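You operate a simulated robot arm through the tools that you are given. There is no shell and no other tool.

You run a simulated robot arm. Do the job below in one go: nothing can be reset, and whatever is moved stays where it is left.

TASK
Set the limit knob to the torque on the small screen and get the clamped bolt ready to run.
Fine: switch off before winding the block in; lock it, in-out knob to In, guard shut; leave the screen as it is.

Only the result counts: the job must be done as asked and must still hold three seconds after the hand-in. Knocking over, shifting, dropping, spilling or breaking anything else fails it.

THE ROBOT
A 6-joint arm with a two-finger gripper, fixed in place. Base frame: the origin is on the floor under the middle of its stand, x ahead of it, y to its left, z up. Lengths are in mm, angles in rad, forces in N, time in s.
It reaches about 1298 mm from its shoulder. Its first joint turns from -2.601 to 2.601 rad. Payload 1.57 kg.
The tool frame sits at the grasp point between the pads (the TCP): z along the fingers, y along the line on which they close. The tips reach 21 mm beyond it. The gripper opens to 70 mm; its body begins 50 mm behind the TCP.
Orientation is that of the tool frame in the base frame, as [roll, pitch, yaw] about the fixed x, y, z axes, in that order (R = Rz(yaw) Ry(pitch) Rx(roll)). With the fingers straight down and closing along the base's y, the tool's x points along the base's -x, its y along +y and its z along -z.

THE INTERFACE
- The arm moves only by the tool apply_moves. Its arguments are lists of equal length, an entry for each row: "dp": the shift along the base's x, y, z in units of 200 mm (1.0 is 200 mm), a list of three; "delta_rot": the turn, a rotation vector about the base's x, y, z in units of 180 degrees (1.0 is 180 degrees), a list of three; "gripper": the finger opening in cm, from 0 to 7. In form: {"dp": [[x, y, z], ...], "delta_rot": [[wx, wy, wz], ...], "gripper": [gripper, ...]}. A call has 1 to 20 rows; each row is the pose to reach, as a shift and turn from the pose commanded when the call began. A call with a number of a shift or a turn outside -1 to 1 is refused whole. Rows are played at 5 a second. More than 50 mm and 0.15 rad between two rows, or a gripper value outside its range, and nothing of the call is played. Where a pose cannot be reached the arm comes as near as it can. A force on the tool above 80 N (or 10 N above the force at the start of the call, whichever is more), or a blocked arm, ends the call early, and 0.2 s more pass. The fingers move at their own pace (about 103.7 mm/s each) and stop on an object; they squeeze with about 23 N. The grip force told is the motor's: it shows also when the fingers shut on nothing. Time passes only in rows, and 0.2 s behind the last, so rows that repeat a pose let the fingers close. The reply holds the time, the measured pose of the TCP, the force on the tool along the base axes, the opening and the grip force, in the units named above and with some noise, with the torque about the TCP (base axes, N m) and any sound that the robot's microphone picked up.
- Cameras (640 x 400 px; columns grow to the right, rows downward): "scene" is fixed at [406.9, 506.9, 1689.6]; the picture's right is [-0.41, -0.91, 0.00], its down [-0.83, 0.37, -0.42] and it looks along [0.38, -0.17, -0.91] (base axes); focal length 276 px, centre (320, 200). "wrist" rides on the gripper at [79, 4, -81] in the tool frame; the picture's right is [-0.05, 1.00, 0.00], its down [-0.67, -0.04, -0.74] and it looks along [-0.74, -0.04, 0.67] (tool axes); focal length 256 px, centre (320, 200). There is no depth. A picture from a camera that has moved, and an enlarged one, comes with that camera's place and axes in the base frame and with its lens. The place of the scene camera against the robot may be out by one fixed shift of up to 12 mm in any direction.
- get_image(camera): a new picture of that camera. The clock stands still meanwhile.
- raise_lower(by): slides the trunk up (or, below 0, down) by that many mm; the arm rides with it, the base frame stays. It gives what a move gives, with no picture.
- zoom(camera, box): a new picture of the part [left, top, right, bottom] of that camera's present view, enlarged. The clock stands still meanwhile.
- hand_in(): hands the job in; it is judged then, once.

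Nothing tells you positions but the pictures and the camera data. Unless the task says otherwise, let go and move clear before handing in.

The tools are called after ">>>" by a JSON object that holds its "method" and its "body". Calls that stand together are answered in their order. apply_moves: Moves the arm, as the interface text tells. Its arguments: {"type":"object","properties":{"dp":{"type":"array"},"delta_rot":{"type":"array"},"gripper":{"type":"array"}},"required":["dp","delta_rot","gripper"]} The other tools are called the same way: raise_lower (by) moves the trunk up or down; get_image (camera) takes a picture; zoom (camera, box) takes an enlarged picture of a part of a camera's view; hand_in () hands the job in.

At the start:

```text
time: 0.0
tool_pos: [694.9, 128.5, 1272.8]
orientation: [3.14, 0.0, -3.141]
wrist_force: [-0.2, 0.6, -0.3]
torque: [-0.01, 0.01, 0.03]
opening: 69.9
gripper_force: 0.1
trunk travel left (down, up): [-954.0, 16.0]
```

scene: 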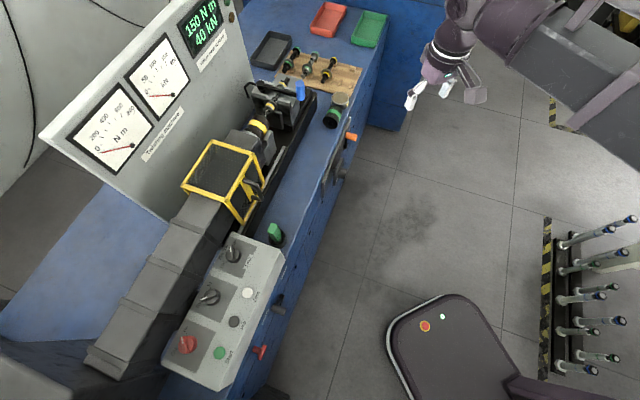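
wrist: 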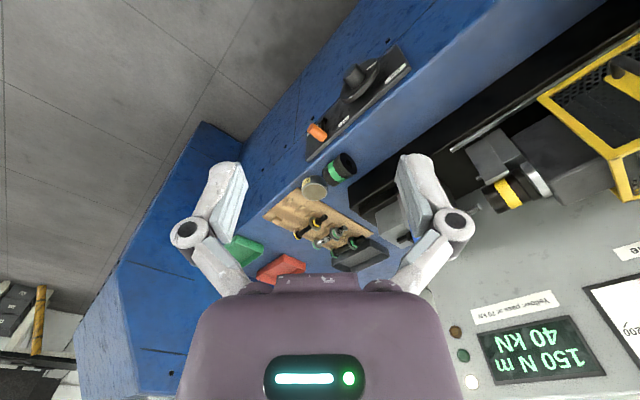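

I see a torsion test bench: a panel with gauges and a screen (150 N m / 40 kN), a yellow guard, a clamped bolt, and a control box with knobs and buttons. I'll zoom in on the parts before I move anything.

>>> {"method": "zoom", "body": {"camera": "scene", "box": [160, 220, 300, 400]}}

>>> {"method": "zoom", "body": {"camera": "scene", "box": [180, 60, 360, 220]}}

>>> {"method": "zoom", "body": {"camera": "scene", "box": [60, 0, 260, 180]}}

>>> {"method": "zoom", "body": {"camera": "wrist", "box": [240, 40, 440, 290]}}

>>> {"method": "zoom", "body": {"camera": "wrist", "box": [420, 0, 640, 400]}}

```text
2.22 times, centred on (230, 310) of scene
camera zoom: at [406.9, 506.9, 1689.6], right [-0.41, -0.91, 0.0], down [-0.83, 0.37, -0.42], along [0.38, -0.17, -0.91], focal length 614 px, centre (520, -44)
```

zoom: 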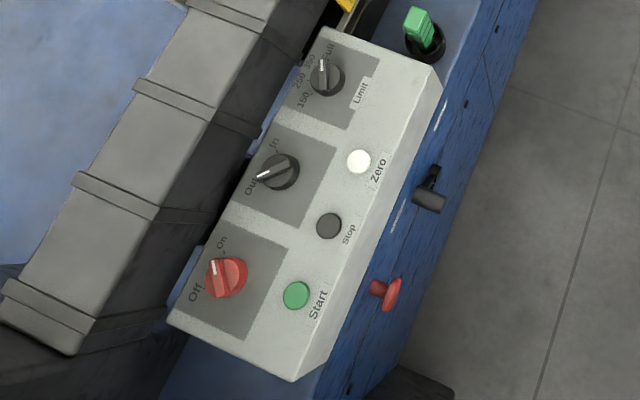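

```text
2.50 times, centred on (270, 140) of scene
camera zoom: at [406.9, 506.9, 1689.6], right [-0.41, -0.91, 0.0], down [-0.83, 0.37, -0.42], along [0.38, -0.17, -0.91], focal length 691 px, centre (445, 350)
```

zoom: 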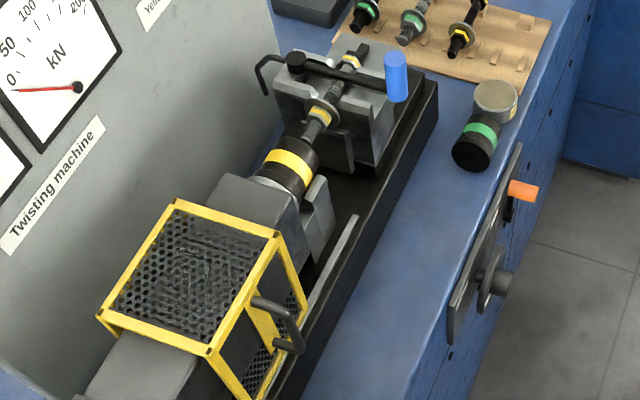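

```text
2.22 times, centred on (160, 90) of scene
camera zoom: at [406.9, 506.9, 1689.6], right [-0.41, -0.91, 0.0], down [-0.83, 0.37, -0.42], along [0.38, -0.17, -0.91], focal length 614 px, centre (676, 444)
```

zoom: 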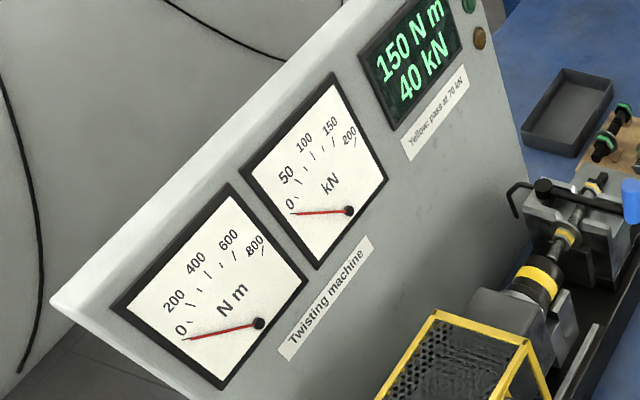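

```text
1.60 times, centred on (340, 165) of wrist
camera zoom: at [614.8, 133.1, 1354.6], right [0.05, 1.0, 0.0], down [0.67, -0.04, 0.74], along [0.74, -0.04, -0.67], focal length 410 px, centre (288, 256)
```

zoom: 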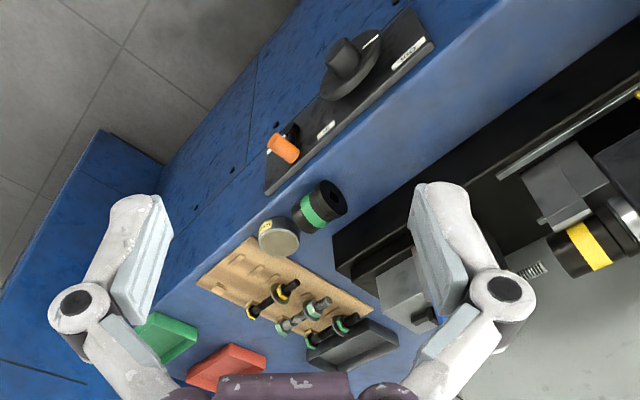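

```text
1.00 times, centred on (530, 200) of wrist (not enlarged: the box is as wide or as high as the picture)
camera zoom: at [614.8, 133.1, 1354.6], right [0.05, 1.0, 0.0], down [0.67, -0.04, 0.74], along [0.74, -0.04, -0.67], focal length 256 px, centre (110, 200)
```

zoom: 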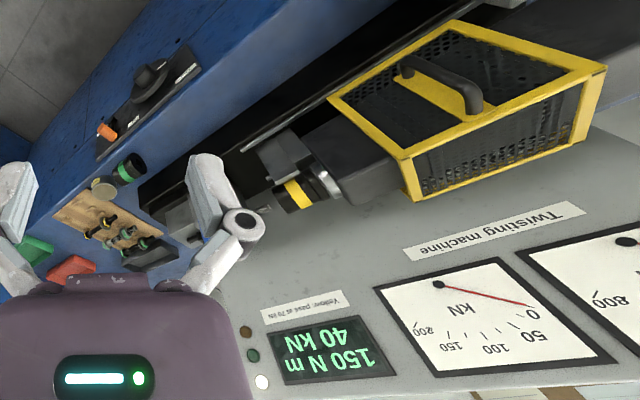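

The bench has a switch, an in-out knob and a limit knob on the control box, with a wheel and an orange lever on the front panel. I'll zoom tighter to read the labels and knob positions.

>>> {"method": "zoom", "body": {"camera": "scene", "box": [195, 310, 245, 370]}}

>>> {"method": "zoom", "body": {"camera": "scene", "box": [190, 230, 270, 320]}}

>>> {"method": "zoom", "body": {"camera": "scene", "box": [250, 270, 310, 370]}}

>>> {"method": "zoom", "body": {"camera": "scene", "box": [300, 80, 380, 200]}}

>>> {"method": "zoom", "body": {"camera": "scene", "box": [230, 50, 340, 160]}}

>>> {"method": "zoom", "body": {"camera": "wrist", "box": [430, 280, 610, 400]}}

>>> {"method": "zoom", "body": {"camera": "wrist", "box": [290, 30, 430, 170]}}

```text
6.67 times, centred on (220, 340) of scene
camera zoom: at [406.9, 506.9, 1689.6], right [-0.41, -0.91, 0.0], down [-0.83, 0.37, -0.42], along [0.38, -0.17, -0.91], focal length 1842 px, centre (987, -733)
```

zoom: 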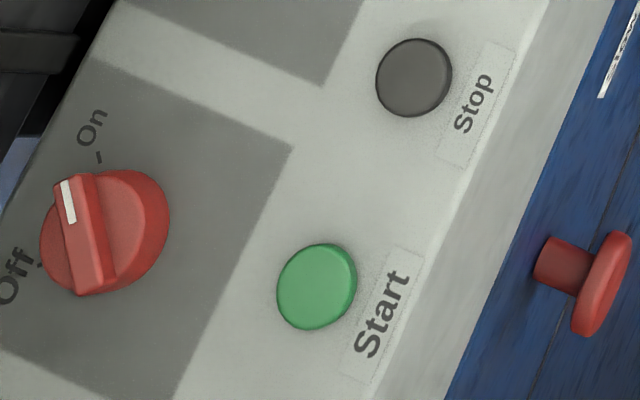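

```text
4.44 times, centred on (230, 275) of scene
camera zoom: at [406.9, 506.9, 1689.6], right [-0.41, -0.91, 0.0], down [-0.83, 0.37, -0.42], along [0.38, -0.17, -0.91], focal length 1228 px, centre (720, -133)
```

zoom: 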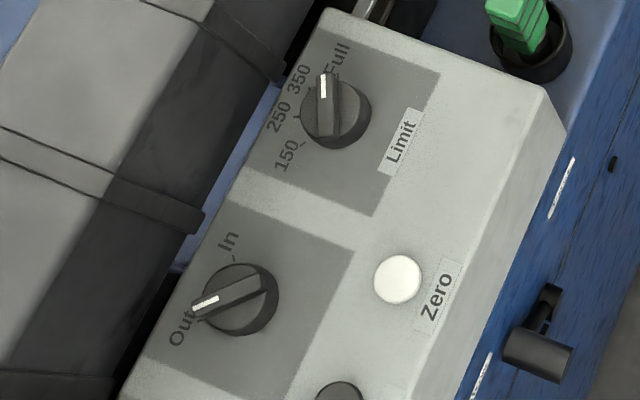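

```text
4.00 times, centred on (280, 320) of scene
camera zoom: at [406.9, 506.9, 1689.6], right [-0.41, -0.91, 0.0], down [-0.83, 0.37, -0.42], along [0.38, -0.17, -0.91], focal length 1105 px, centre (480, -280)
```

zoom: 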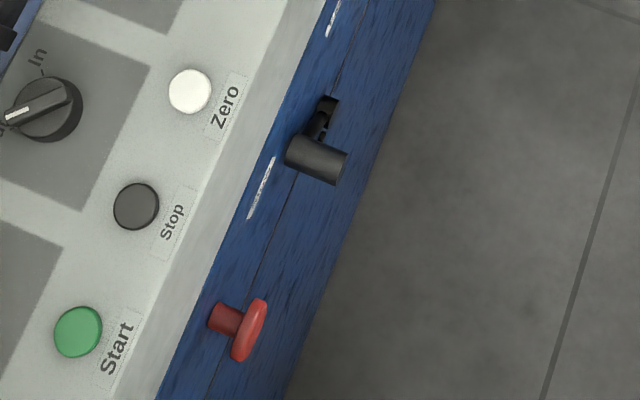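

```text
3.33 times, centred on (340, 140) of scene
camera zoom: at [406.9, 506.9, 1689.6], right [-0.41, -0.91, 0.0], down [-0.83, 0.37, -0.42], along [0.38, -0.17, -0.91], focal length 921 px, centre (253, 400)
```

zoom: 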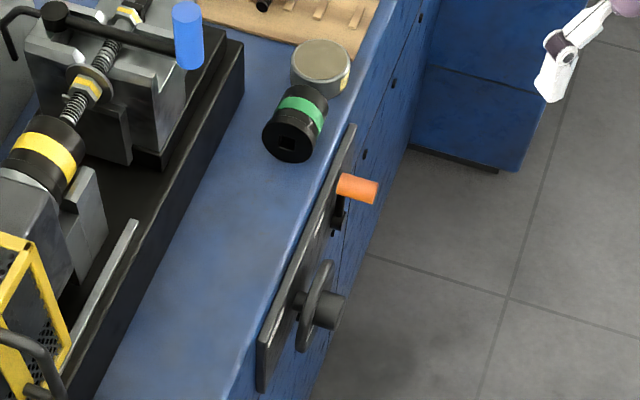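

```text
3.64 times, centred on (285, 105) of scene
camera zoom: at [406.9, 506.9, 1689.6], right [-0.41, -0.91, 0.0], down [-0.83, 0.37, -0.42], along [0.38, -0.17, -0.91], focal length 1004 px, centre (447, 546)
```

zoom: 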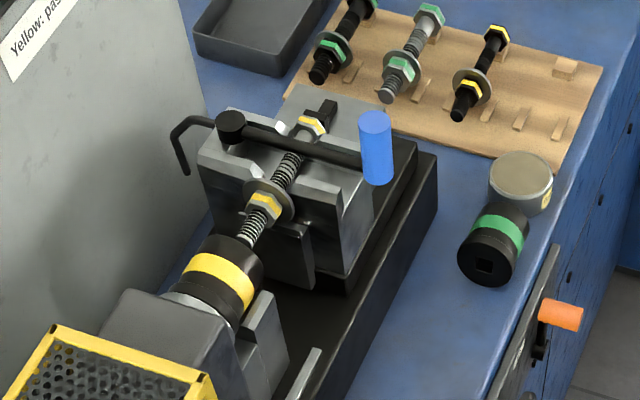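

```text
3.33 times, centred on (520, 340) of wrist
camera zoom: at [614.8, 133.1, 1354.6], right [0.05, 1.0, 0.0], down [0.67, -0.04, 0.74], along [0.74, -0.04, -0.67], focal length 853 px, centre (-347, -267)
```

zoom: 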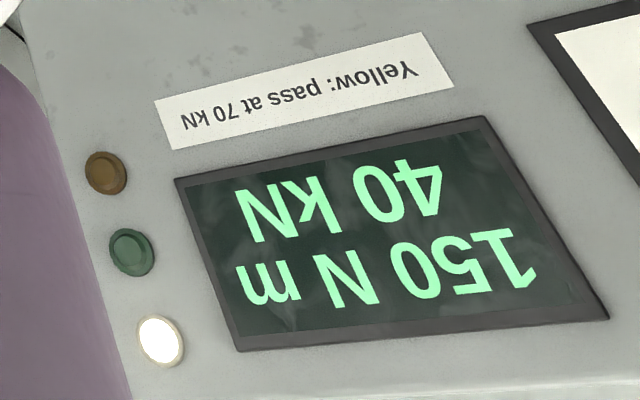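

```text
2.86 times, centred on (360, 100) of wrist
camera zoom: at [614.8, 133.1, 1354.6], right [0.05, 1.0, 0.0], down [0.67, -0.04, 0.74], along [0.74, -0.04, -0.67], focal length 731 px, centre (206, 486)
```

zoom: 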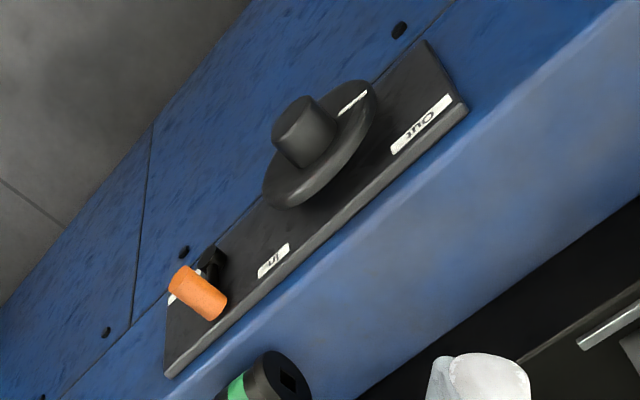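

The screen reads 150 N m and the Limit knob appears to sit near 350/Full. The in-out knob is at Out and the red switch at On, and the front panel has a wheel marked In/Out and an orange lever. The bench face runs at about 45° to my x axis. I'll turn the tool to face it and move toward the control box for a closer look.

>>> {"method": "apply_moves", "body": {"dp": [[-0.12, 0.12, 0], [-0.24, 0.24, 0], [-0.36, 0.36, 0], [-0.48, 0.48, 0], [-0.6, 0.6, 0], [-0.72, 0.72, 0], [-0.84, 0.84, 0], [-0.96, 0.96, 0]], "delta_rot": [[0, 0, 0.031], [0, 0, 0.062], [0, 0, 0.094], [0, 0, 0.125], [0, 0, 0.156], [0, 0, 0.187], [0, 0, 0.219], [0, 0, 0.25]], "gripper": [7, 7, 7, 7, 7, 7, 7, 7]}}

>>> {"method": "get_image", "body": {"camera": "wrist"}}

>>> {"method": "get_image", "body": {"camera": "scene"}}

```text
time: 1.8
tool_pos: [501.7, 321.7, 1271.6]
orientation: [-3.139, -0.001, -2.355]
wrist_force: [-0.6, 0.3, 0.1]
torque: [0.0, 0.01, -0.04]
opening: 69.9
gripper_force: 0.0
trunk travel left (down, up): [-954.0, 16.0]
```

```text
taken
camera wrist: at [442.2, 267.7, 1354.7], right [-0.67, 0.74, 0.0], down [0.49, 0.45, 0.74], along [0.55, 0.5, -0.67], focal length 256 px, centre (320, 200)
```

wrist: 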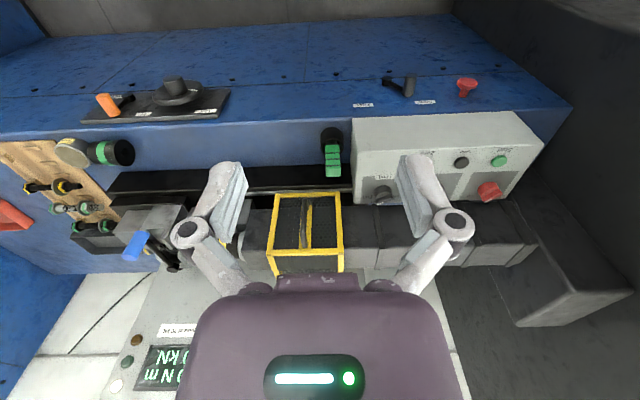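

```text
taken
```

scene: 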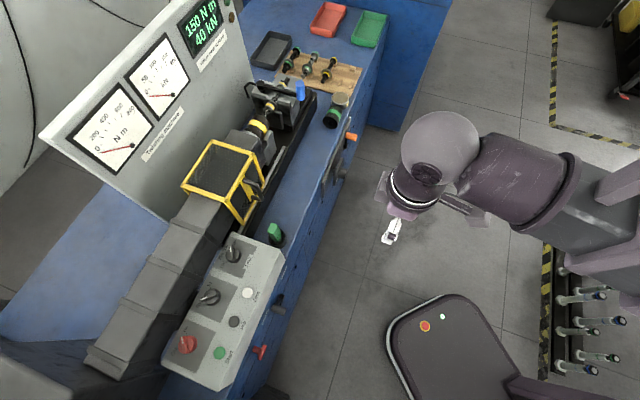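

I can now see the whole bench: the control box on the right, the guard in the middle and the vise block on the left. Next I'm moving the camera up to the control box.

>>> {"method": "apply_moves", "body": {"dp": [[-0.1, 0.18, -0.08], [-0.2, 0.36, -0.16], [-0.3, 0.54, -0.24], [-0.4, 0.72, -0.32], [-0.5, 0.9, -0.4], [-0.55, 1.0, -0.44]], "delta_rot": [[0, 0, 0], [0, 0, 0], [0, 0, 0], [0, 0, 0], [0, 0, 0], [0, 0, 0]], "gripper": [7, 7, 7, 7, 7, 7]}}

>>> {"method": "apply_moves", "body": {"dp": [[-0.1, 0.18, -0.08], [-0.2, 0.36, -0.16], [-0.27, 0.49, -0.3]], "delta_rot": [[0, 0, 0], [0, 0, 0], [0, 0, 0]], "gripper": [7, 7, 7]}}

>>> {"method": "get_image", "body": {"camera": "wrist"}}

>>> {"method": "get_image", "body": {"camera": "scene"}}

```text
time: 3.2
tool_pos: [395.2, 518.6, 1271.8]
orientation: [-3.141, 0.0, -2.356]
wrist_force: [-0.6, 0.7, 0.1]
torque: [-0.03, 0.0, 0.0]
opening: 70.1
gripper_force: 0.0
out of reach, approached as far as the arm can: row 1, 2, 3, 4, 5, 6
trunk travel left (down, up): [-954.0, 16.0]
```

```text
time: 4.0
tool_pos: [337.5, 618.5, 1272.3]
orientation: [-3.139, 0.0, -2.356]
wrist_force: [0.2, 0.3, 0.4]
torque: [-0.01, -0.03, 0.01]
opening: 69.9
gripper_force: 0.0
out of reach, approached as far as the arm can: row 1, 2, 3
trunk travel left (down, up): [-954.0, 16.0]
```

```text
taken
camera wrist: at [278.2, 565.2, 1354.2], right [-0.67, 0.74, 0.0], down [0.5, 0.45, 0.74], along [0.55, 0.5, -0.67], focal length 256 px, centre (320, 200)
```

wrist: 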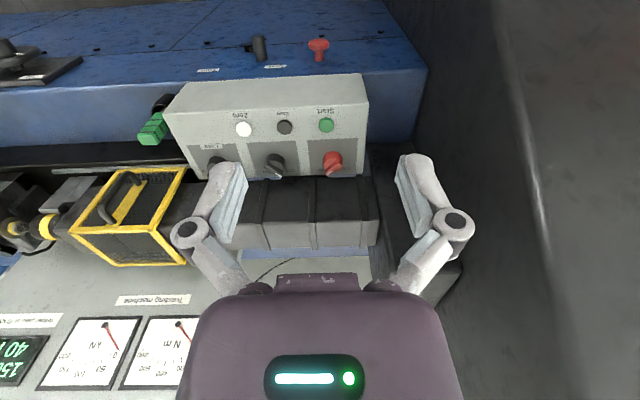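

```text
taken
```

scene: 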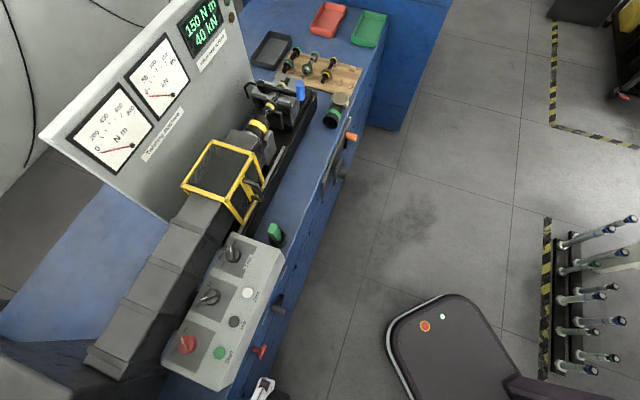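

The arm won't go any lower with the trunk this high: z stayed at 1272. I'm in front of the bench and clear of it, so I'll lower the trunk in steps.

>>> {"method": "raise_lower", "body": {"by": -150}}

>>> {"method": "get_image", "body": {"camera": "wrist"}}

>>> {"method": "get_image", "body": {"camera": "scene"}}

```text
time: 5.8
tool_pos: [338.9, 617.0, 1122.2]
orientation: [-3.141, 0.001, -2.355]
wrist_force: [-0.1, -0.4, 0.1]
torque: [-0.03, 0.0, -0.03]
opening: 70.0
gripper_force: 0.1
trunk travel left (down, up): [-804.0, 166.0]
```

```text
taken
camera wrist: at [278.7, 563.7, 1204.7], right [-0.67, 0.74, 0.0], down [0.5, 0.45, 0.74], along [0.55, 0.5, -0.67], focal length 256 px, centre (320, 200)
```

wrist: 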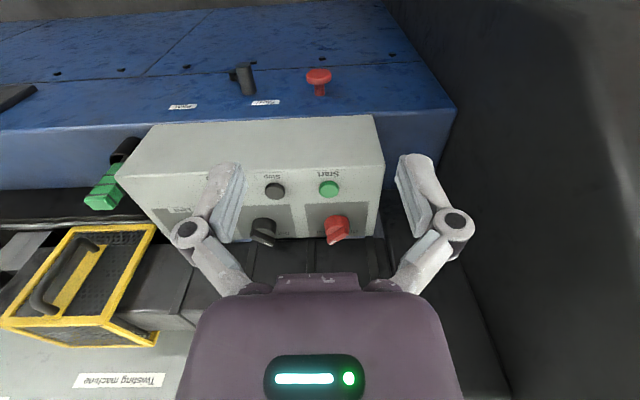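

```text
taken
```

scene: 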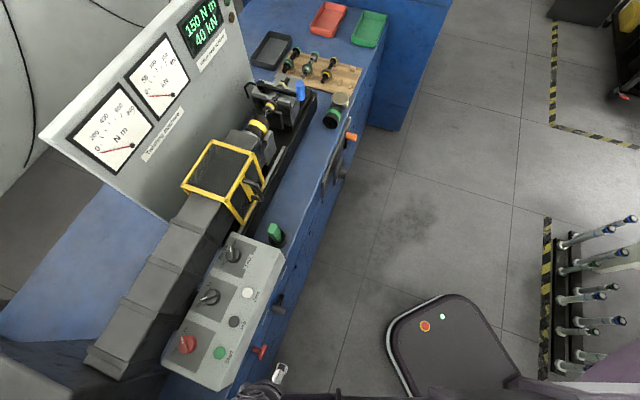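

Lowering the trunk works. Let me zoom in on the control box from here.

>>> {"method": "zoom", "body": {"camera": "wrist", "box": [220, 150, 400, 262]}}

>>> {"method": "zoom", "body": {"camera": "wrist", "box": [140, 50, 340, 175]}}

>>> {"method": "zoom", "body": {"camera": "wrist", "box": [0, 130, 240, 280]}}

```text
3.56 times, centred on (310, 206) of wrist
camera zoom: at [278.7, 563.7, 1204.7], right [-0.67, 0.74, 0.0], down [0.5, 0.45, 0.74], along [0.55, 0.5, -0.67], focal length 910 px, centre (356, 179)
```

zoom: 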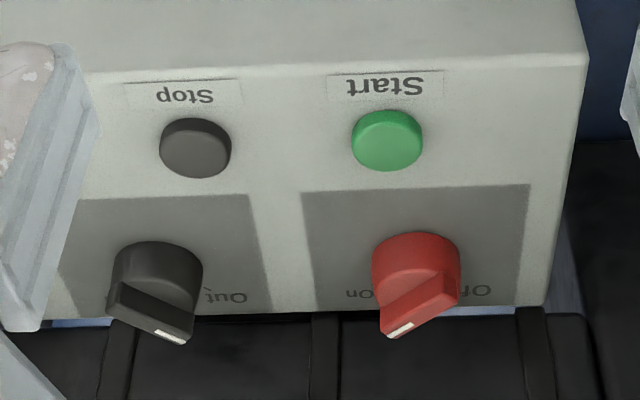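

```text
3.20 times, centred on (240, 112) of wrist
camera zoom: at [278.7, 563.7, 1204.7], right [-0.67, 0.74, 0.0], down [0.5, 0.45, 0.74], along [0.55, 0.5, -0.67], focal length 819 px, centre (576, 480)
```

zoom: 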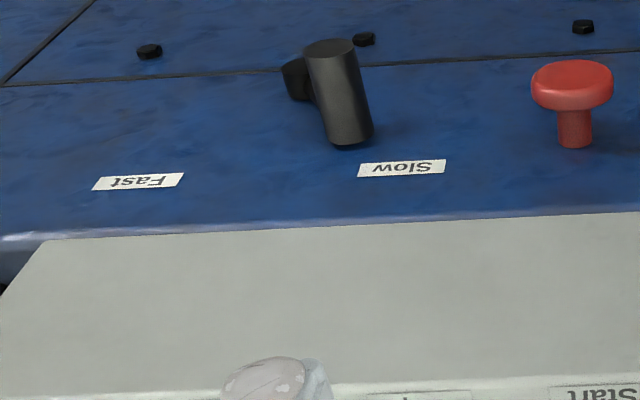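

```text
2.67 times, centred on (120, 205) of wrist
camera zoom: at [278.7, 563.7, 1204.7], right [-0.67, 0.74, 0.0], down [0.5, 0.45, 0.74], along [0.55, 0.5, -0.67], focal length 683 px, centre (853, 187)
```

zoom: 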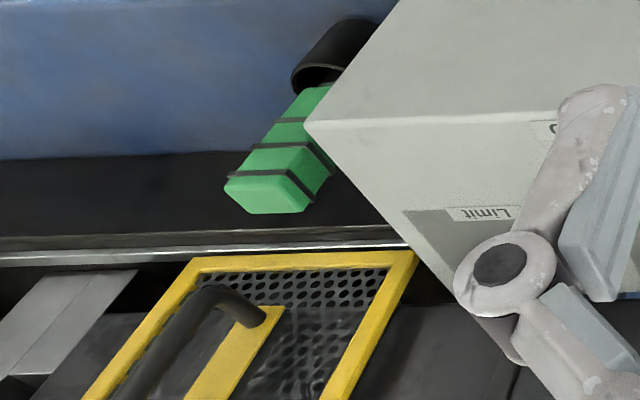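

The box top is about level at z≈962. The knobs sit in a row near (502,800) for the red switch, (583,719) for in-out and (662,640) for limit. I'll check how commands behave after the trunk move, then turn the tool to line up with the red switch's bar and move above it.

>>> {"method": "apply_moves", "body": {"dp": [[0, 0, 0]], "delta_rot": [[0, 0, 0]], "gripper": [7]}}

```text
time: 6.2
tool_pos: [337.9, 617.3, 1122.4]
orientation: [-3.141, 0.0, -2.355]
wrist_force: [0.7, 0.2, -0.7]
torque: [0.02, 0.0, 0.01]
opening: 69.9
gripper_force: 0.0
trunk travel left (down, up): [-804.0, 166.0]
```

>>> {"method": "apply_moves", "body": {"dp": [[0.13, 0.15, 0], [0.27, 0.3, 0], [0.41, 0.45, 0], [0.55, 0.6, 0], [0.68, 0.75, 0], [0.82, 0.915, 0]], "delta_rot": [[0, 0, -0.042], [0, 0, -0.083], [0, 0, -0.125], [0, 0, -0.167], [0, 0, -0.208], [0, 0, -0.25]], "gripper": [7, 7, 7, 7, 7, 7]}}

>>> {"method": "get_image", "body": {"camera": "wrist"}}

>>> {"method": "get_image", "body": {"camera": "scene"}}

```text
time: 7.5
tool_pos: [502.4, 800.3, 1121.7]
orientation: [3.141, 0.0, 3.139]
wrist_force: [0.2, -0.2, -0.8]
torque: [0.01, 0.0, -0.01]
opening: 70.1
gripper_force: 0.1
trunk travel left (down, up): [-804.0, 166.0]
```

```text
taken
camera wrist: at [423.3, 805.5, 1203.9], right [0.06, 1.0, 0.0], down [0.67, -0.04, 0.74], along [0.74, -0.04, -0.67], focal length 256 px, centre (320, 200)
```

wrist: 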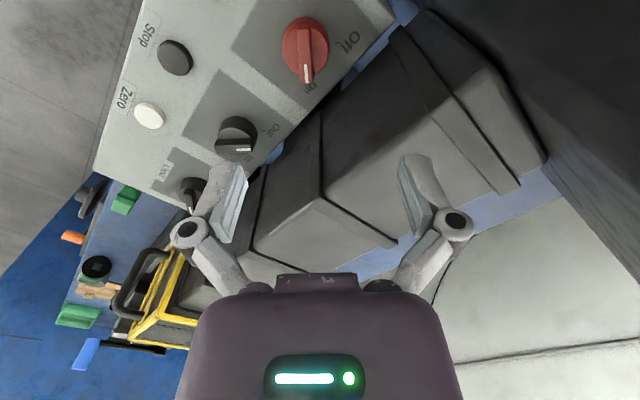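

```text
taken
```

scene: 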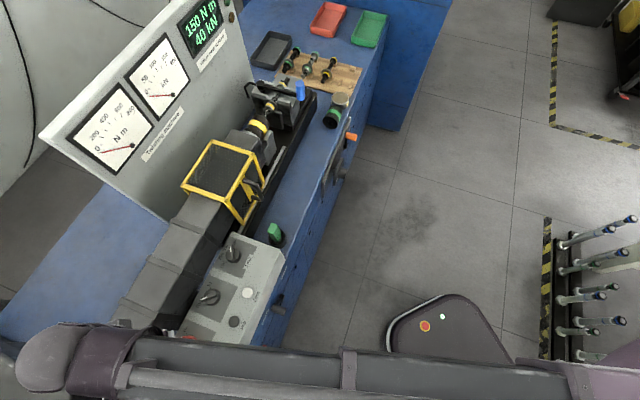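

>>> {"method": "zoom", "body": {"camera": "wrist", "box": [250, 0, 390, 100]}}

>>> {"method": "zoom", "body": {"camera": "wrist", "box": [130, 80, 300, 220]}}

```text
4.00 times, centred on (320, 50) of wrist
camera zoom: at [423.3, 805.5, 1203.9], right [0.06, 1.0, 0.0], down [0.67, -0.04, 0.74], along [0.74, -0.04, -0.67], focal length 1024 px, centre (320, 800)
```

zoom: 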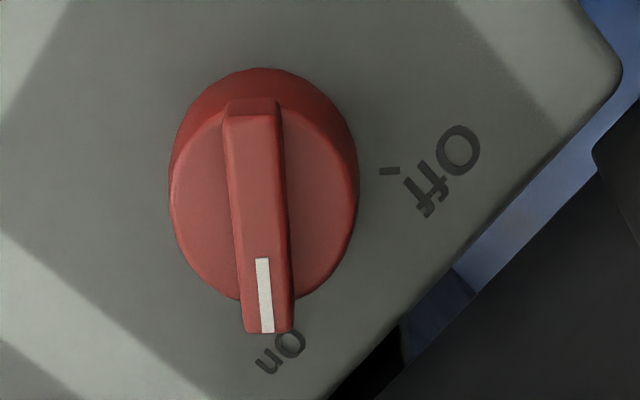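

```text
2.86 times, centred on (215, 150) of wrist
camera zoom: at [423.3, 805.5, 1203.9], right [0.06, 1.0, 0.0], down [0.67, -0.04, 0.74], along [0.74, -0.04, -0.67], focal length 731 px, centre (620, 343)
```

zoom: 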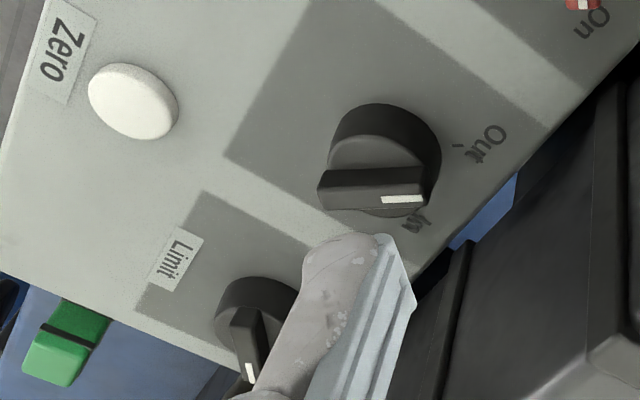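

The red switch points to On along +x, and the Off mark is 90° counterclockwise, toward +y. I'll shift over it and go lower to refine its position.

>>> {"method": "apply_moves", "body": {"dp": [[-0.05, -0.05, -0.15], [-0.05, -0.05, -0.3], [-0.05, -0.05, -0.4]], "delta_rot": [[0, 0, 0], [0, 0, 0], [0, 0, 0]], "gripper": [7, 7, 7]}}

>>> {"method": "get_image", "body": {"camera": "wrist"}}

```text
time: 8.3
tool_pos: [492.7, 788.6, 1123.2]
orientation: [3.141, 0.0, 3.141]
wrist_force: [-0.2, 0.6, -0.8]
torque: [0.0, -0.01, 0.04]
opening: 70.0
gripper_force: 0.1
out of reach, approached as far as the arm can: row 1, 2, 3
trunk travel left (down, up): [-804.0, 166.0]
```

```text
taken
camera wrist: at [412.6, 793.2, 1204.6], right [0.05, 1.0, 0.0], down [0.67, -0.04, 0.74], along [0.74, -0.04, -0.67], focal length 256 px, centre (320, 200)
```

wrist: 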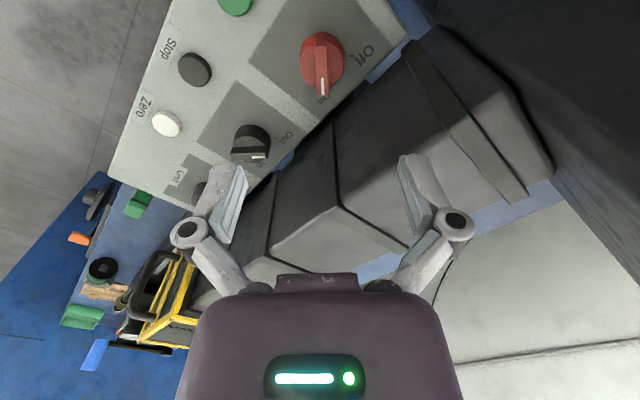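

The arm's lower limit moves with the trunk, so I'll descend with the trunk.

>>> {"method": "raise_lower", "body": {"by": -75}}

>>> {"method": "get_image", "body": {"camera": "wrist"}}

>>> {"method": "zoom", "body": {"camera": "wrist", "box": [220, 40, 420, 165]}}

```text
time: 9.5
tool_pos: [494.0, 789.4, 1046.6]
orientation: [-3.141, 0.0, 3.141]
wrist_force: [-0.1, -0.2, 1.1]
torque: [-0.04, 0.02, -0.01]
opening: 70.0
gripper_force: 0.2
trunk travel left (down, up): [-729.0, 241.0]
```

```text
taken
camera wrist: at [412.6, 793.1, 1129.7], right [0.05, 1.0, 0.0], down [0.67, -0.04, 0.74], along [0.74, -0.04, -0.67], focal length 256 px, centre (320, 200)
```

wrist: 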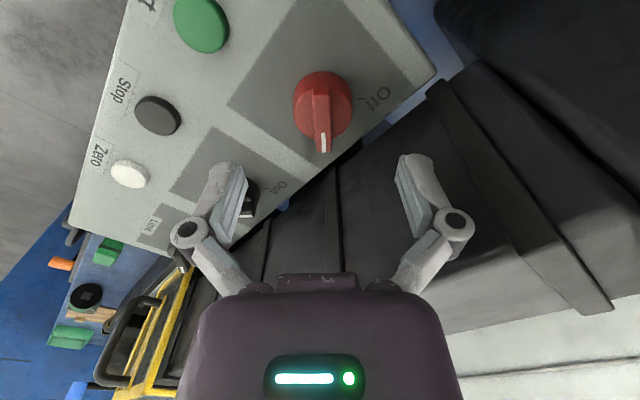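

```text
3.20 times, centred on (320, 102) of wrist
camera zoom: at [412.6, 793.1, 1129.7], right [0.05, 1.0, 0.0], down [0.67, -0.04, 0.74], along [0.74, -0.04, -0.67], focal length 819 px, centre (320, 512)
```

zoom: 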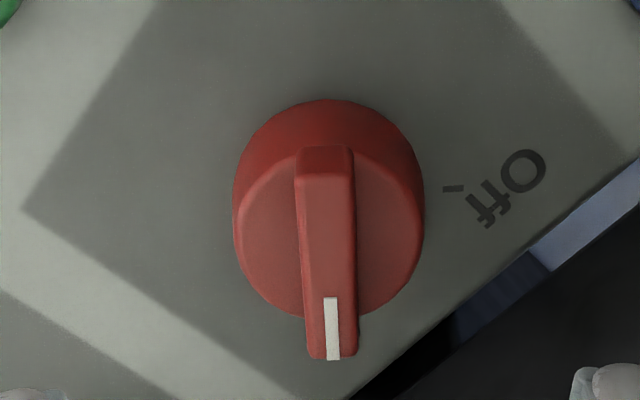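

The switch bar's center is at about (491, 791) with its top at z≈1003, right under the tool. I'll descend so the tips overlap the bar by about 8 mm.

>>> {"method": "apply_moves", "body": {"dp": [[-0.01, 0.006, 0]], "delta_rot": [[0, 0, 0]], "gripper": [5]}}

>>> {"method": "raise_lower", "body": {"by": -31}}

>>> {"method": "get_image", "body": {"camera": "wrist"}}

>>> {"method": "zoom", "body": {"camera": "wrist", "box": [220, 90, 420, 215]}}

```text
time: 9.9
tool_pos: [491.5, 789.9, 1047.3]
orientation: [-3.141, 0.001, 3.14]
wrist_force: [0.2, 0.6, 0.1]
torque: [0.0, 0.0, -0.02]
opening: 49.9
gripper_force: 0.1
trunk travel left (down, up): [-729.0, 241.0]
```

```text
time: 10.6
tool_pos: [490.5, 790.3, 1015.3]
orientation: [-3.141, 0.001, -3.141]
wrist_force: [0.1, 0.2, 0.1]
torque: [0.0, -0.02, -0.04]
opening: 50.3
gripper_force: 0.0
trunk travel left (down, up): [-698.0, 272.0]
```

```text
taken
camera wrist: at [411.0, 794.2, 1098.6], right [0.05, 1.0, 0.0], down [0.67, -0.04, 0.74], along [0.74, -0.04, -0.67], focal length 256 px, centre (320, 200)
```

wrist: 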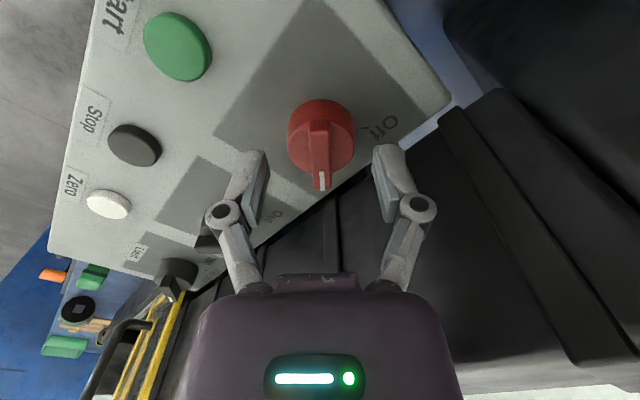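

```text
3.20 times, centred on (320, 152) of wrist
camera zoom: at [411.0, 794.2, 1098.6], right [0.05, 1.0, 0.0], down [0.67, -0.04, 0.74], along [0.74, -0.04, -0.67], focal length 819 px, centre (320, 352)
```

zoom: 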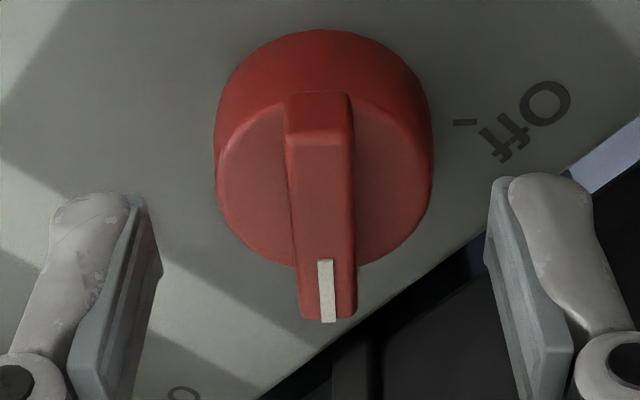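

The bar is centered between the fingers and the tips are just above the knob's disc. I'll close on the bar.

>>> {"method": "apply_moves", "body": {"dp": [[0, 0.002, 0.008], [0, 0.002, 0.008], [0, 0.002, 0.008]], "delta_rot": [[0, 0, 0], [0, 0, 0], [0, 0, 0]], "gripper": [2, 0.5, 0]}}

>>> {"method": "get_image", "body": {"camera": "wrist"}}

```text
time: 11.4
tool_pos: [491.2, 790.9, 1016.6]
orientation: [3.14, 0.0, -3.141]
wrist_force: [1.4, 3.2, 5.0]
torque: [0.05, 0.05, 0.02]
opening: 10.0
gripper_force: 31.9
trunk travel left (down, up): [-698.0, 272.0]
```

```text
taken
camera wrist: at [411.0, 794.6, 1098.7], right [0.05, 1.0, 0.0], down [0.67, -0.04, 0.75], along [0.74, -0.04, -0.67], focal length 256 px, centre (320, 200)
```

wrist: 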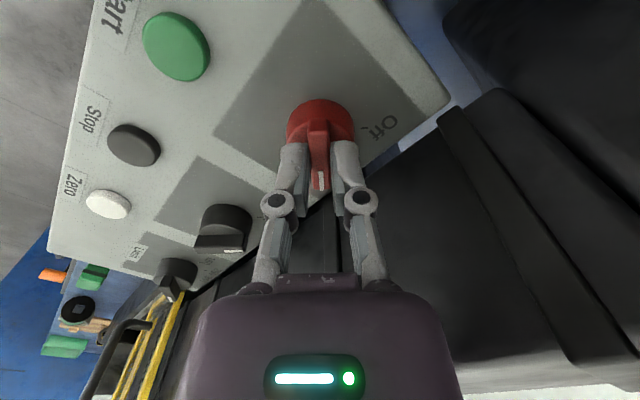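

The fingers have the bar at 10 mm opening. Now I'll turn it counterclockwise by 90° toward Off.

>>> {"method": "apply_moves", "body": {"dp": [[0, 0, 0], [0, 0, 0], [0, 0, 0], [0, 0, 0], [0, 0, 0], [0, 0, 0], [0, 0, 0], [0, 0, 0], [0, 0, 0], [0, 0, 0], [0, 0, 0], [0, 0, 0]], "delta_rot": [[0, 0, 0.042], [0, 0, 0.084], [0, 0, 0.126], [0, 0, 0.168], [0, 0, 0.21], [0, 0, 0.252], [0, 0, 0.294], [0, 0, 0.336], [0, 0, 0.378], [0, 0, 0.42], [0, 0, 0.46], [0, 0, 0.5]], "gripper": [0, 0, 0, 0, 0, 0, 0, 0, 0, 0, 0, 0]}}

>>> {"method": "get_image", "body": {"camera": "wrist"}}

>>> {"method": "get_image", "body": {"camera": "scene"}}

```text
time: 14.0
tool_pos: [493.7, 787.7, 1016.1]
orientation: [3.141, -0.002, -1.569]
wrist_force: [12.3, -25.2, -12.1]
torque: [-0.45, -0.18, -0.09]
opening: 9.8
gripper_force: 31.8
trunk travel left (down, up): [-698.0, 272.0]
```

```text
taken
camera wrist: at [488.8, 708.6, 1098.9], right [-1.0, 0.05, 0.0], down [0.03, 0.67, 0.74], along [0.04, 0.74, -0.67], focal length 256 px, centre (320, 200)
```

wrist: 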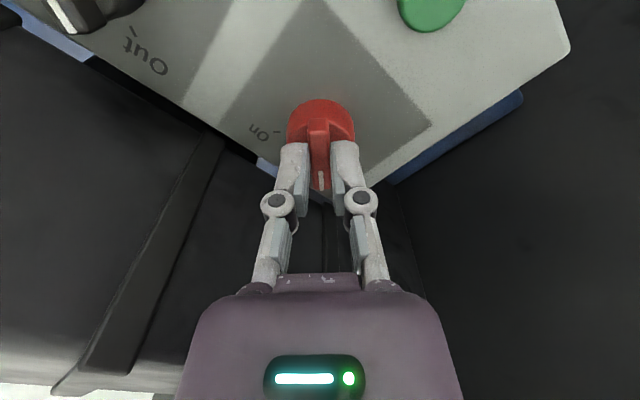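

```text
taken
```

scene: 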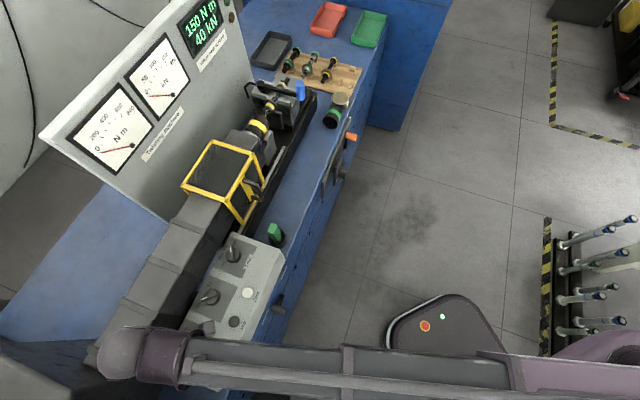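

The switch has turned to Off and the screen is still lit. I'll check the lamps, then release and raise.

>>> {"method": "apply_moves", "body": {"dp": [[0.014, -0.016, 0], [0.014, -0.016, 0], [0.014, -0.016, 0.03]], "delta_rot": [[0, 0, 0], [0, 0, 0], [0, 0, 0]], "gripper": [2, 4, 5]}}

>>> {"method": "raise_lower", "body": {"by": 40}}

>>> {"method": "get_image", "body": {"camera": "wrist"}}

>>> {"method": "zoom", "body": {"camera": "scene", "box": [160, 0, 260, 62]}}

```text
time: 14.8
tool_pos: [494.0, 787.5, 1015.5]
orientation: [3.141, -0.001, -1.572]
wrist_force: [-0.4, -0.6, -0.5]
torque: [0.01, 0.02, 0.01]
opening: 49.9
gripper_force: 0.1
out of reach, approached as far as the arm can: row 3
trunk travel left (down, up): [-698.0, 272.0]
```

```text
time: 15.7
tool_pos: [492.8, 787.6, 1057.3]
orientation: [-3.14, 0.0, -1.571]
wrist_force: [-0.4, 1.1, -0.1]
torque: [0.0, 0.02, 0.04]
opening: 49.9
gripper_force: 0.0
trunk travel left (down, up): [-738.0, 232.0]
```

```text
taken
camera wrist: at [489.1, 708.1, 1138.5], right [-1.0, 0.05, 0.0], down [0.04, 0.67, 0.74], along [0.04, 0.74, -0.67], focal length 256 px, centre (320, 200)
```

wrist: 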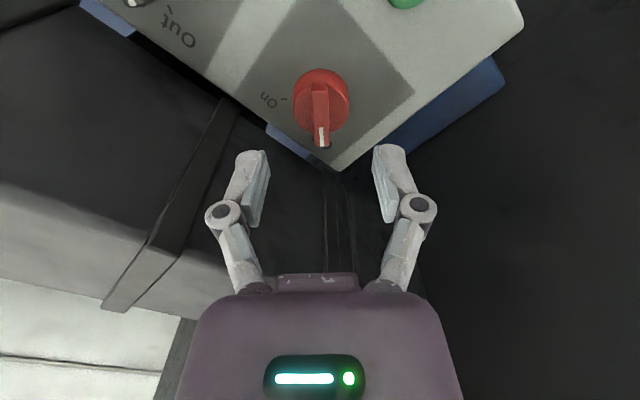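

```text
6.40 times, centred on (210, 31) of scene
camera zoom: at [406.9, 506.9, 1689.6], right [-0.41, -0.91, 0.0], down [-0.83, 0.37, -0.42], along [0.38, -0.17, -0.91], focal length 1768 px, centre (1024, 1282)
```

zoom: 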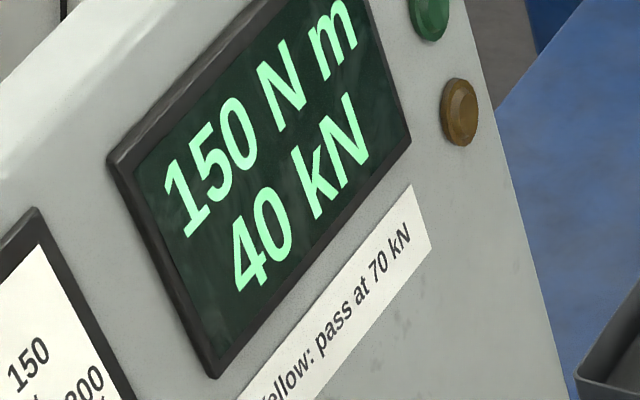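

The switch points at Off. I notice the arm cannot change z itself, only the trunk can, so heights will come from the trunk. Next I'll move over the in-out knob, whose bar points to +y and matches the current tool orientation.

>>> {"method": "apply_moves", "body": {"dp": [[0.1, -0.1, 0], [0.2, -0.2, 0], [0.3, -0.3, 0], [0.42, -0.4, 0]], "delta_rot": [[0, 0, 0], [0, 0, 0], [0, 0, 0], [0, 0, 0]], "gripper": [7, 7, 7, 7]}}

>>> {"method": "get_image", "body": {"camera": "wrist"}}

>>> {"method": "zoom", "body": {"camera": "wrist", "box": [220, 30, 420, 155]}}

>>> {"method": "zoom", "body": {"camera": "scene", "box": [0, 0, 640, 40]}}

```text
time: 16.7
tool_pos: [577.5, 707.1, 1056.9]
orientation: [-3.141, 0.0, -1.572]
wrist_force: [0.6, 0.5, 0.1]
torque: [-0.03, -0.02, -0.01]
opening: 69.9
gripper_force: 0.1
trunk travel left (down, up): [-738.0, 232.0]
```

```text
taken
camera wrist: at [573.2, 628.0, 1138.6], right [-1.0, 0.05, 0.0], down [0.04, 0.67, 0.74], along [0.04, 0.74, -0.67], focal length 256 px, centre (320, 200)
```

wrist: 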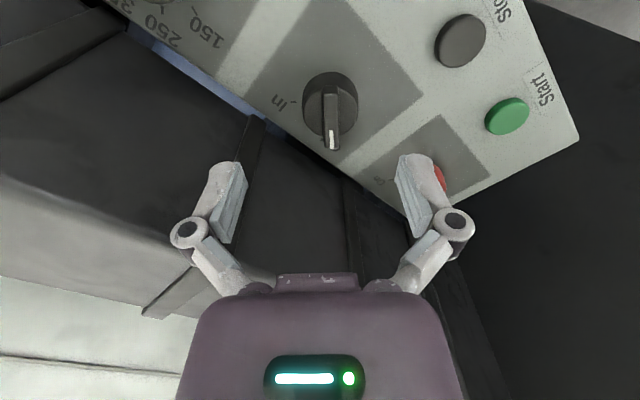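

```text
3.20 times, centred on (320, 92) of wrist
camera zoom: at [573.2, 628.0, 1138.6], right [-1.0, 0.05, 0.0], down [0.04, 0.67, 0.74], along [0.04, 0.74, -0.67], focal length 819 px, centre (320, 544)
```

zoom: 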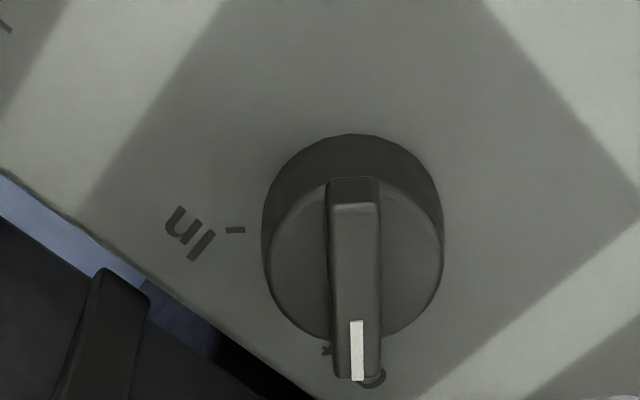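

```text
1.00 times, centred on (320, 20) of scene (not enlarged: the box is as wide or as high as the picture)
camera zoom: at [406.9, 506.9, 1689.6], right [-0.41, -0.91, 0.0], down [-0.83, 0.37, -0.42], along [0.38, -0.17, -0.91], focal length 276 px, centre (320, 380)
```

zoom: 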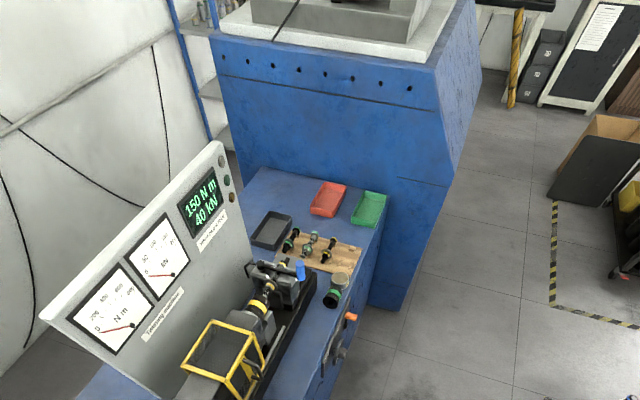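

The white power lamp is now dark, so the power is off. The in-out knob's axis is at about (572, 712), and I'll align to it and lower.

>>> {"method": "apply_moves", "body": {"dp": [[-0.03, 0.022, 0], [-0.03, 0.022, 0]], "delta_rot": [[0, 0, 0], [0, 0, 0]], "gripper": [5, 5]}}

>>> {"method": "raise_lower", "body": {"by": -40}}

>>> {"method": "zoom", "body": {"camera": "wrist", "box": [220, 90, 420, 215]}}

```text
time: 17.3
tool_pos: [570.8, 712.4, 1056.6]
orientation: [-3.141, 0.0, -1.569]
wrist_force: [-0.7, -0.4, 0.3]
torque: [0.01, 0.01, 0.0]
opening: 50.1
gripper_force: 0.1
trunk travel left (down, up): [-738.0, 232.0]
```

```text
time: 18.1
tool_pos: [571.3, 711.5, 1016.7]
orientation: [-3.142, -0.001, -1.572]
wrist_force: [-0.2, 0.1, -0.1]
torque: [0.02, 0.02, -0.01]
opening: 50.1
gripper_force: 0.0
trunk travel left (down, up): [-698.0, 272.0]
```

```text
3.20 times, centred on (320, 152) of wrist
camera zoom: at [566.5, 632.4, 1098.7], right [-1.0, 0.05, 0.0], down [0.04, 0.67, 0.74], along [0.04, 0.74, -0.67], focal length 819 px, centre (320, 352)
```

zoom: 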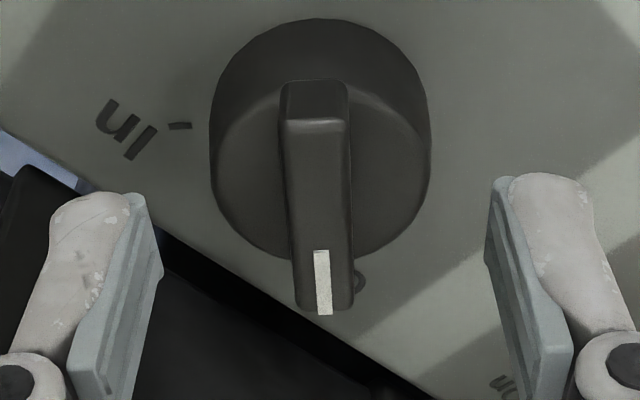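

Well centered. I'll grip and turn clockwise 90° to In.

>>> {"method": "apply_moves", "body": {"dp": [[0, 0.004, 0], [0, 0.004, 0], [0, 0.004, 0], [0, 0.004, 0], [0, 0.004, 0], [0, 0.004, 0], [0, 0.004, 0], [0, 0.004, 0], [0, 0.004, 0], [0, 0.004, 0], [0, 0.004, 0], [0, 0.004, 0], [0, 0.004, 0], [0, 0.004, 0], [0, 0.004, 0]], "delta_rot": [[0, 0, 0], [0, 0, 0], [0, 0, 0], [0, 0, -0.042], [0, 0, -0.084], [0, 0, -0.126], [0, 0, -0.168], [0, 0, -0.21], [0, 0, -0.252], [0, 0, -0.294], [0, 0, -0.336], [0, 0, -0.378], [0, 0, -0.42], [0, 0, -0.46], [0, 0, -0.5]], "gripper": [2, 0.5, 0, 0, 0, 0, 0, 0, 0, 0, 0, 0, 0, 0, 0]}}

>>> {"method": "get_image", "body": {"camera": "wrist"}}

```text
time: 21.3
tool_pos: [571.2, 711.7, 1016.1]
orientation: [3.141, 0.0, 3.14]
wrist_force: [-1.8, -0.9, 0.1]
torque: [-0.01, -0.29, 0.16]
opening: 10.0
gripper_force: 32.2
trunk travel left (down, up): [-698.0, 272.0]
```

```text
taken
camera wrist: at [491.4, 717.1, 1098.7], right [0.06, 1.0, 0.0], down [0.67, -0.04, 0.74], along [0.74, -0.04, -0.67], focal length 256 px, centre (320, 200)
```

wrist: 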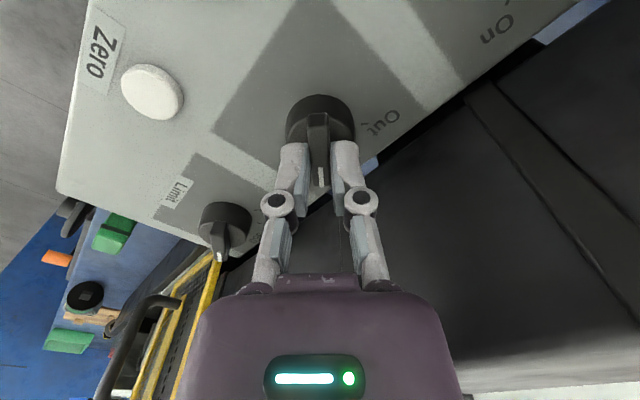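

The knob turned smoothly to In. I'll release, raise, and move above the Limit knob.

>>> {"method": "apply_moves", "body": {"dp": [[0, 0, 0], [0, 0, 0]], "delta_rot": [[0, 0, 0], [0, 0, 0]], "gripper": [3, 5]}}

>>> {"method": "raise_lower", "body": {"by": 40}}

>>> {"method": "zoom", "body": {"camera": "wrist", "box": [140, 30, 440, 217]}}

>>> {"method": "apply_moves", "body": {"dp": [[0.1, -0.1, 0], [0.2, -0.2, 0], [0.3, -0.3, 0], [0.39, -0.39, 0]], "delta_rot": [[0, 0, 0], [0, 0, 0], [0, 0, 0], [0, 0, 0]], "gripper": [7, 7, 7, 7]}}

>>> {"method": "get_image", "body": {"camera": "wrist"}}

>>> {"method": "zoom", "body": {"camera": "wrist", "box": [220, 30, 420, 155]}}

```text
time: 21.9
tool_pos: [571.8, 714.0, 1015.7]
orientation: [3.141, 0.001, -3.14]
wrist_force: [-0.1, -0.9, -0.3]
torque: [0.01, 0.01, -0.01]
opening: 49.7
gripper_force: 0.0
trunk travel left (down, up): [-698.0, 272.0]
```

```text
time: 22.7
tool_pos: [571.9, 714.0, 1056.1]
orientation: [-3.141, 0.0, 3.141]
wrist_force: [-0.1, -1.2, -0.4]
torque: [0.03, 0.01, 0.01]
opening: 50.0
gripper_force: 0.0
trunk travel left (down, up): [-738.0, 232.0]
```

```text
2.13 times, centred on (290, 124) of wrist
camera zoom: at [492.0, 717.2, 1138.5], right [0.05, 1.0, 0.0], down [0.67, -0.04, 0.74], along [0.74, -0.04, -0.67], focal length 546 px, centre (384, 363)
```

zoom: 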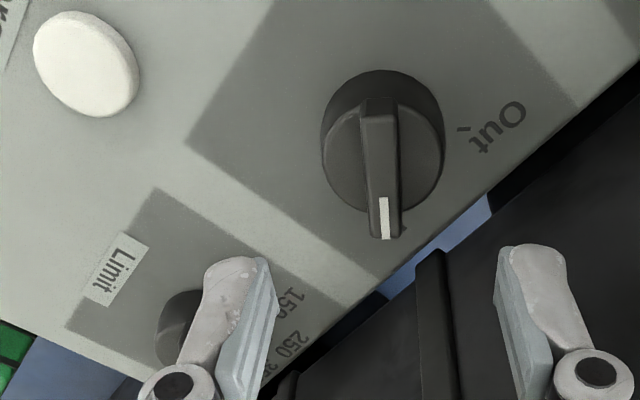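

```text
time: 23.7
tool_pos: [650.3, 635.0, 1057.2]
orientation: [3.141, -0.001, -3.141]
wrist_force: [0.5, -0.4, -0.4]
torque: [-0.08, 0.04, 0.06]
opening: 70.0
gripper_force: 0.2
trunk travel left (down, up): [-738.0, 232.0]
```

```text
taken
camera wrist: at [571.0, 639.3, 1138.6], right [0.05, 1.0, 0.0], down [0.67, -0.04, 0.74], along [0.74, -0.04, -0.67], focal length 256 px, centre (320, 200)
```

wrist: 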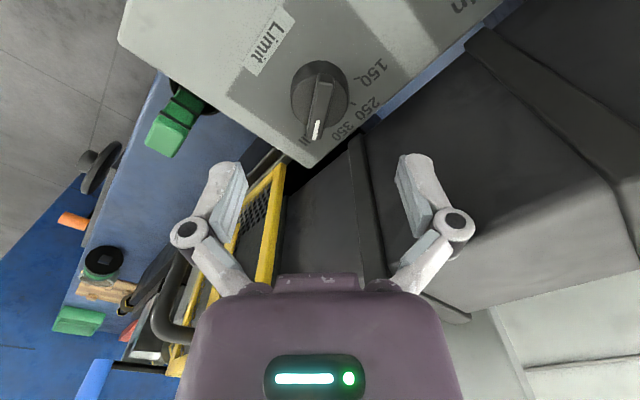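

```text
3.20 times, centred on (320, 92) of wrist
camera zoom: at [571.0, 639.3, 1138.6], right [0.05, 1.0, 0.0], down [0.67, -0.04, 0.74], along [0.74, -0.04, -0.67], focal length 819 px, centre (320, 544)
```

zoom: 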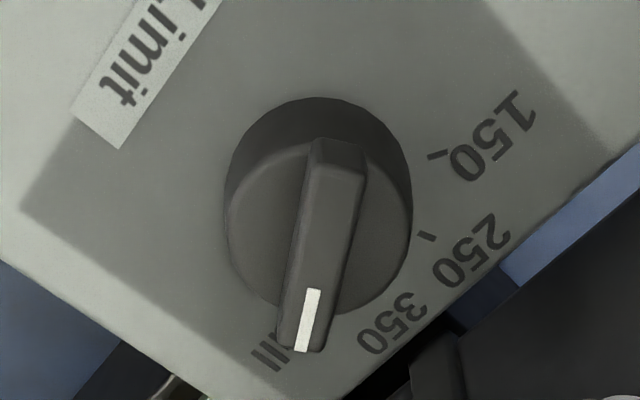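

The Limit knob points at Full (about -15°) and the 150 tick is about 120° counterclockwise. I'll align the tool with the bar, center on (648, 634.5) and lower.

>>> {"method": "apply_moves", "body": {"dp": [[-0.006, 0, 0], [-0.012, -0.003, 0]], "delta_rot": [[0, 0, -0.04], [0, 0, -0.082]], "gripper": [5, 5]}}

>>> {"method": "raise_lower", "body": {"by": -40}}

>>> {"method": "zoom", "body": {"camera": "wrist", "box": [220, 90, 420, 215]}}

```text
time: 24.3
tool_pos: [647.7, 635.2, 1054.9]
orientation: [3.141, 0.001, 2.882]
wrist_force: [0.1, 0.7, 0.5]
torque: [-0.03, 0.0, 0.0]
opening: 50.0
gripper_force: 0.1
trunk travel left (down, up): [-738.0, 232.0]
```

```text
time: 25.1
tool_pos: [647.4, 634.9, 1016.2]
orientation: [3.141, 0.0, 2.883]
wrist_force: [-0.3, 0.2, 0.0]
torque: [0.0, -0.01, 0.04]
opening: 50.1
gripper_force: 0.0
trunk travel left (down, up): [-698.0, 272.0]
```

```text
3.20 times, centred on (320, 152) of wrist
camera zoom: at [571.5, 659.4, 1098.6], right [0.31, 0.95, 0.0], down [0.64, -0.2, 0.74], along [0.71, -0.23, -0.67], focal length 819 px, centre (320, 352)
```

zoom: 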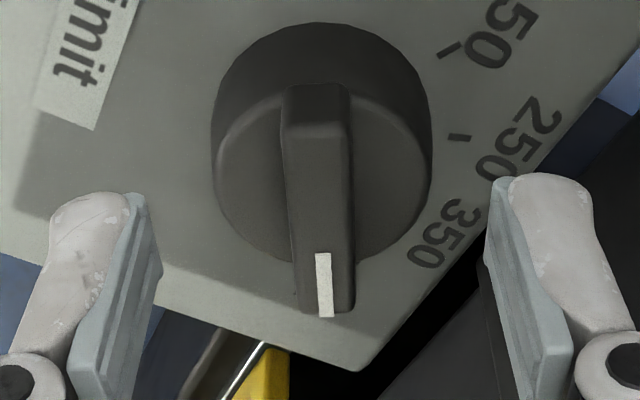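

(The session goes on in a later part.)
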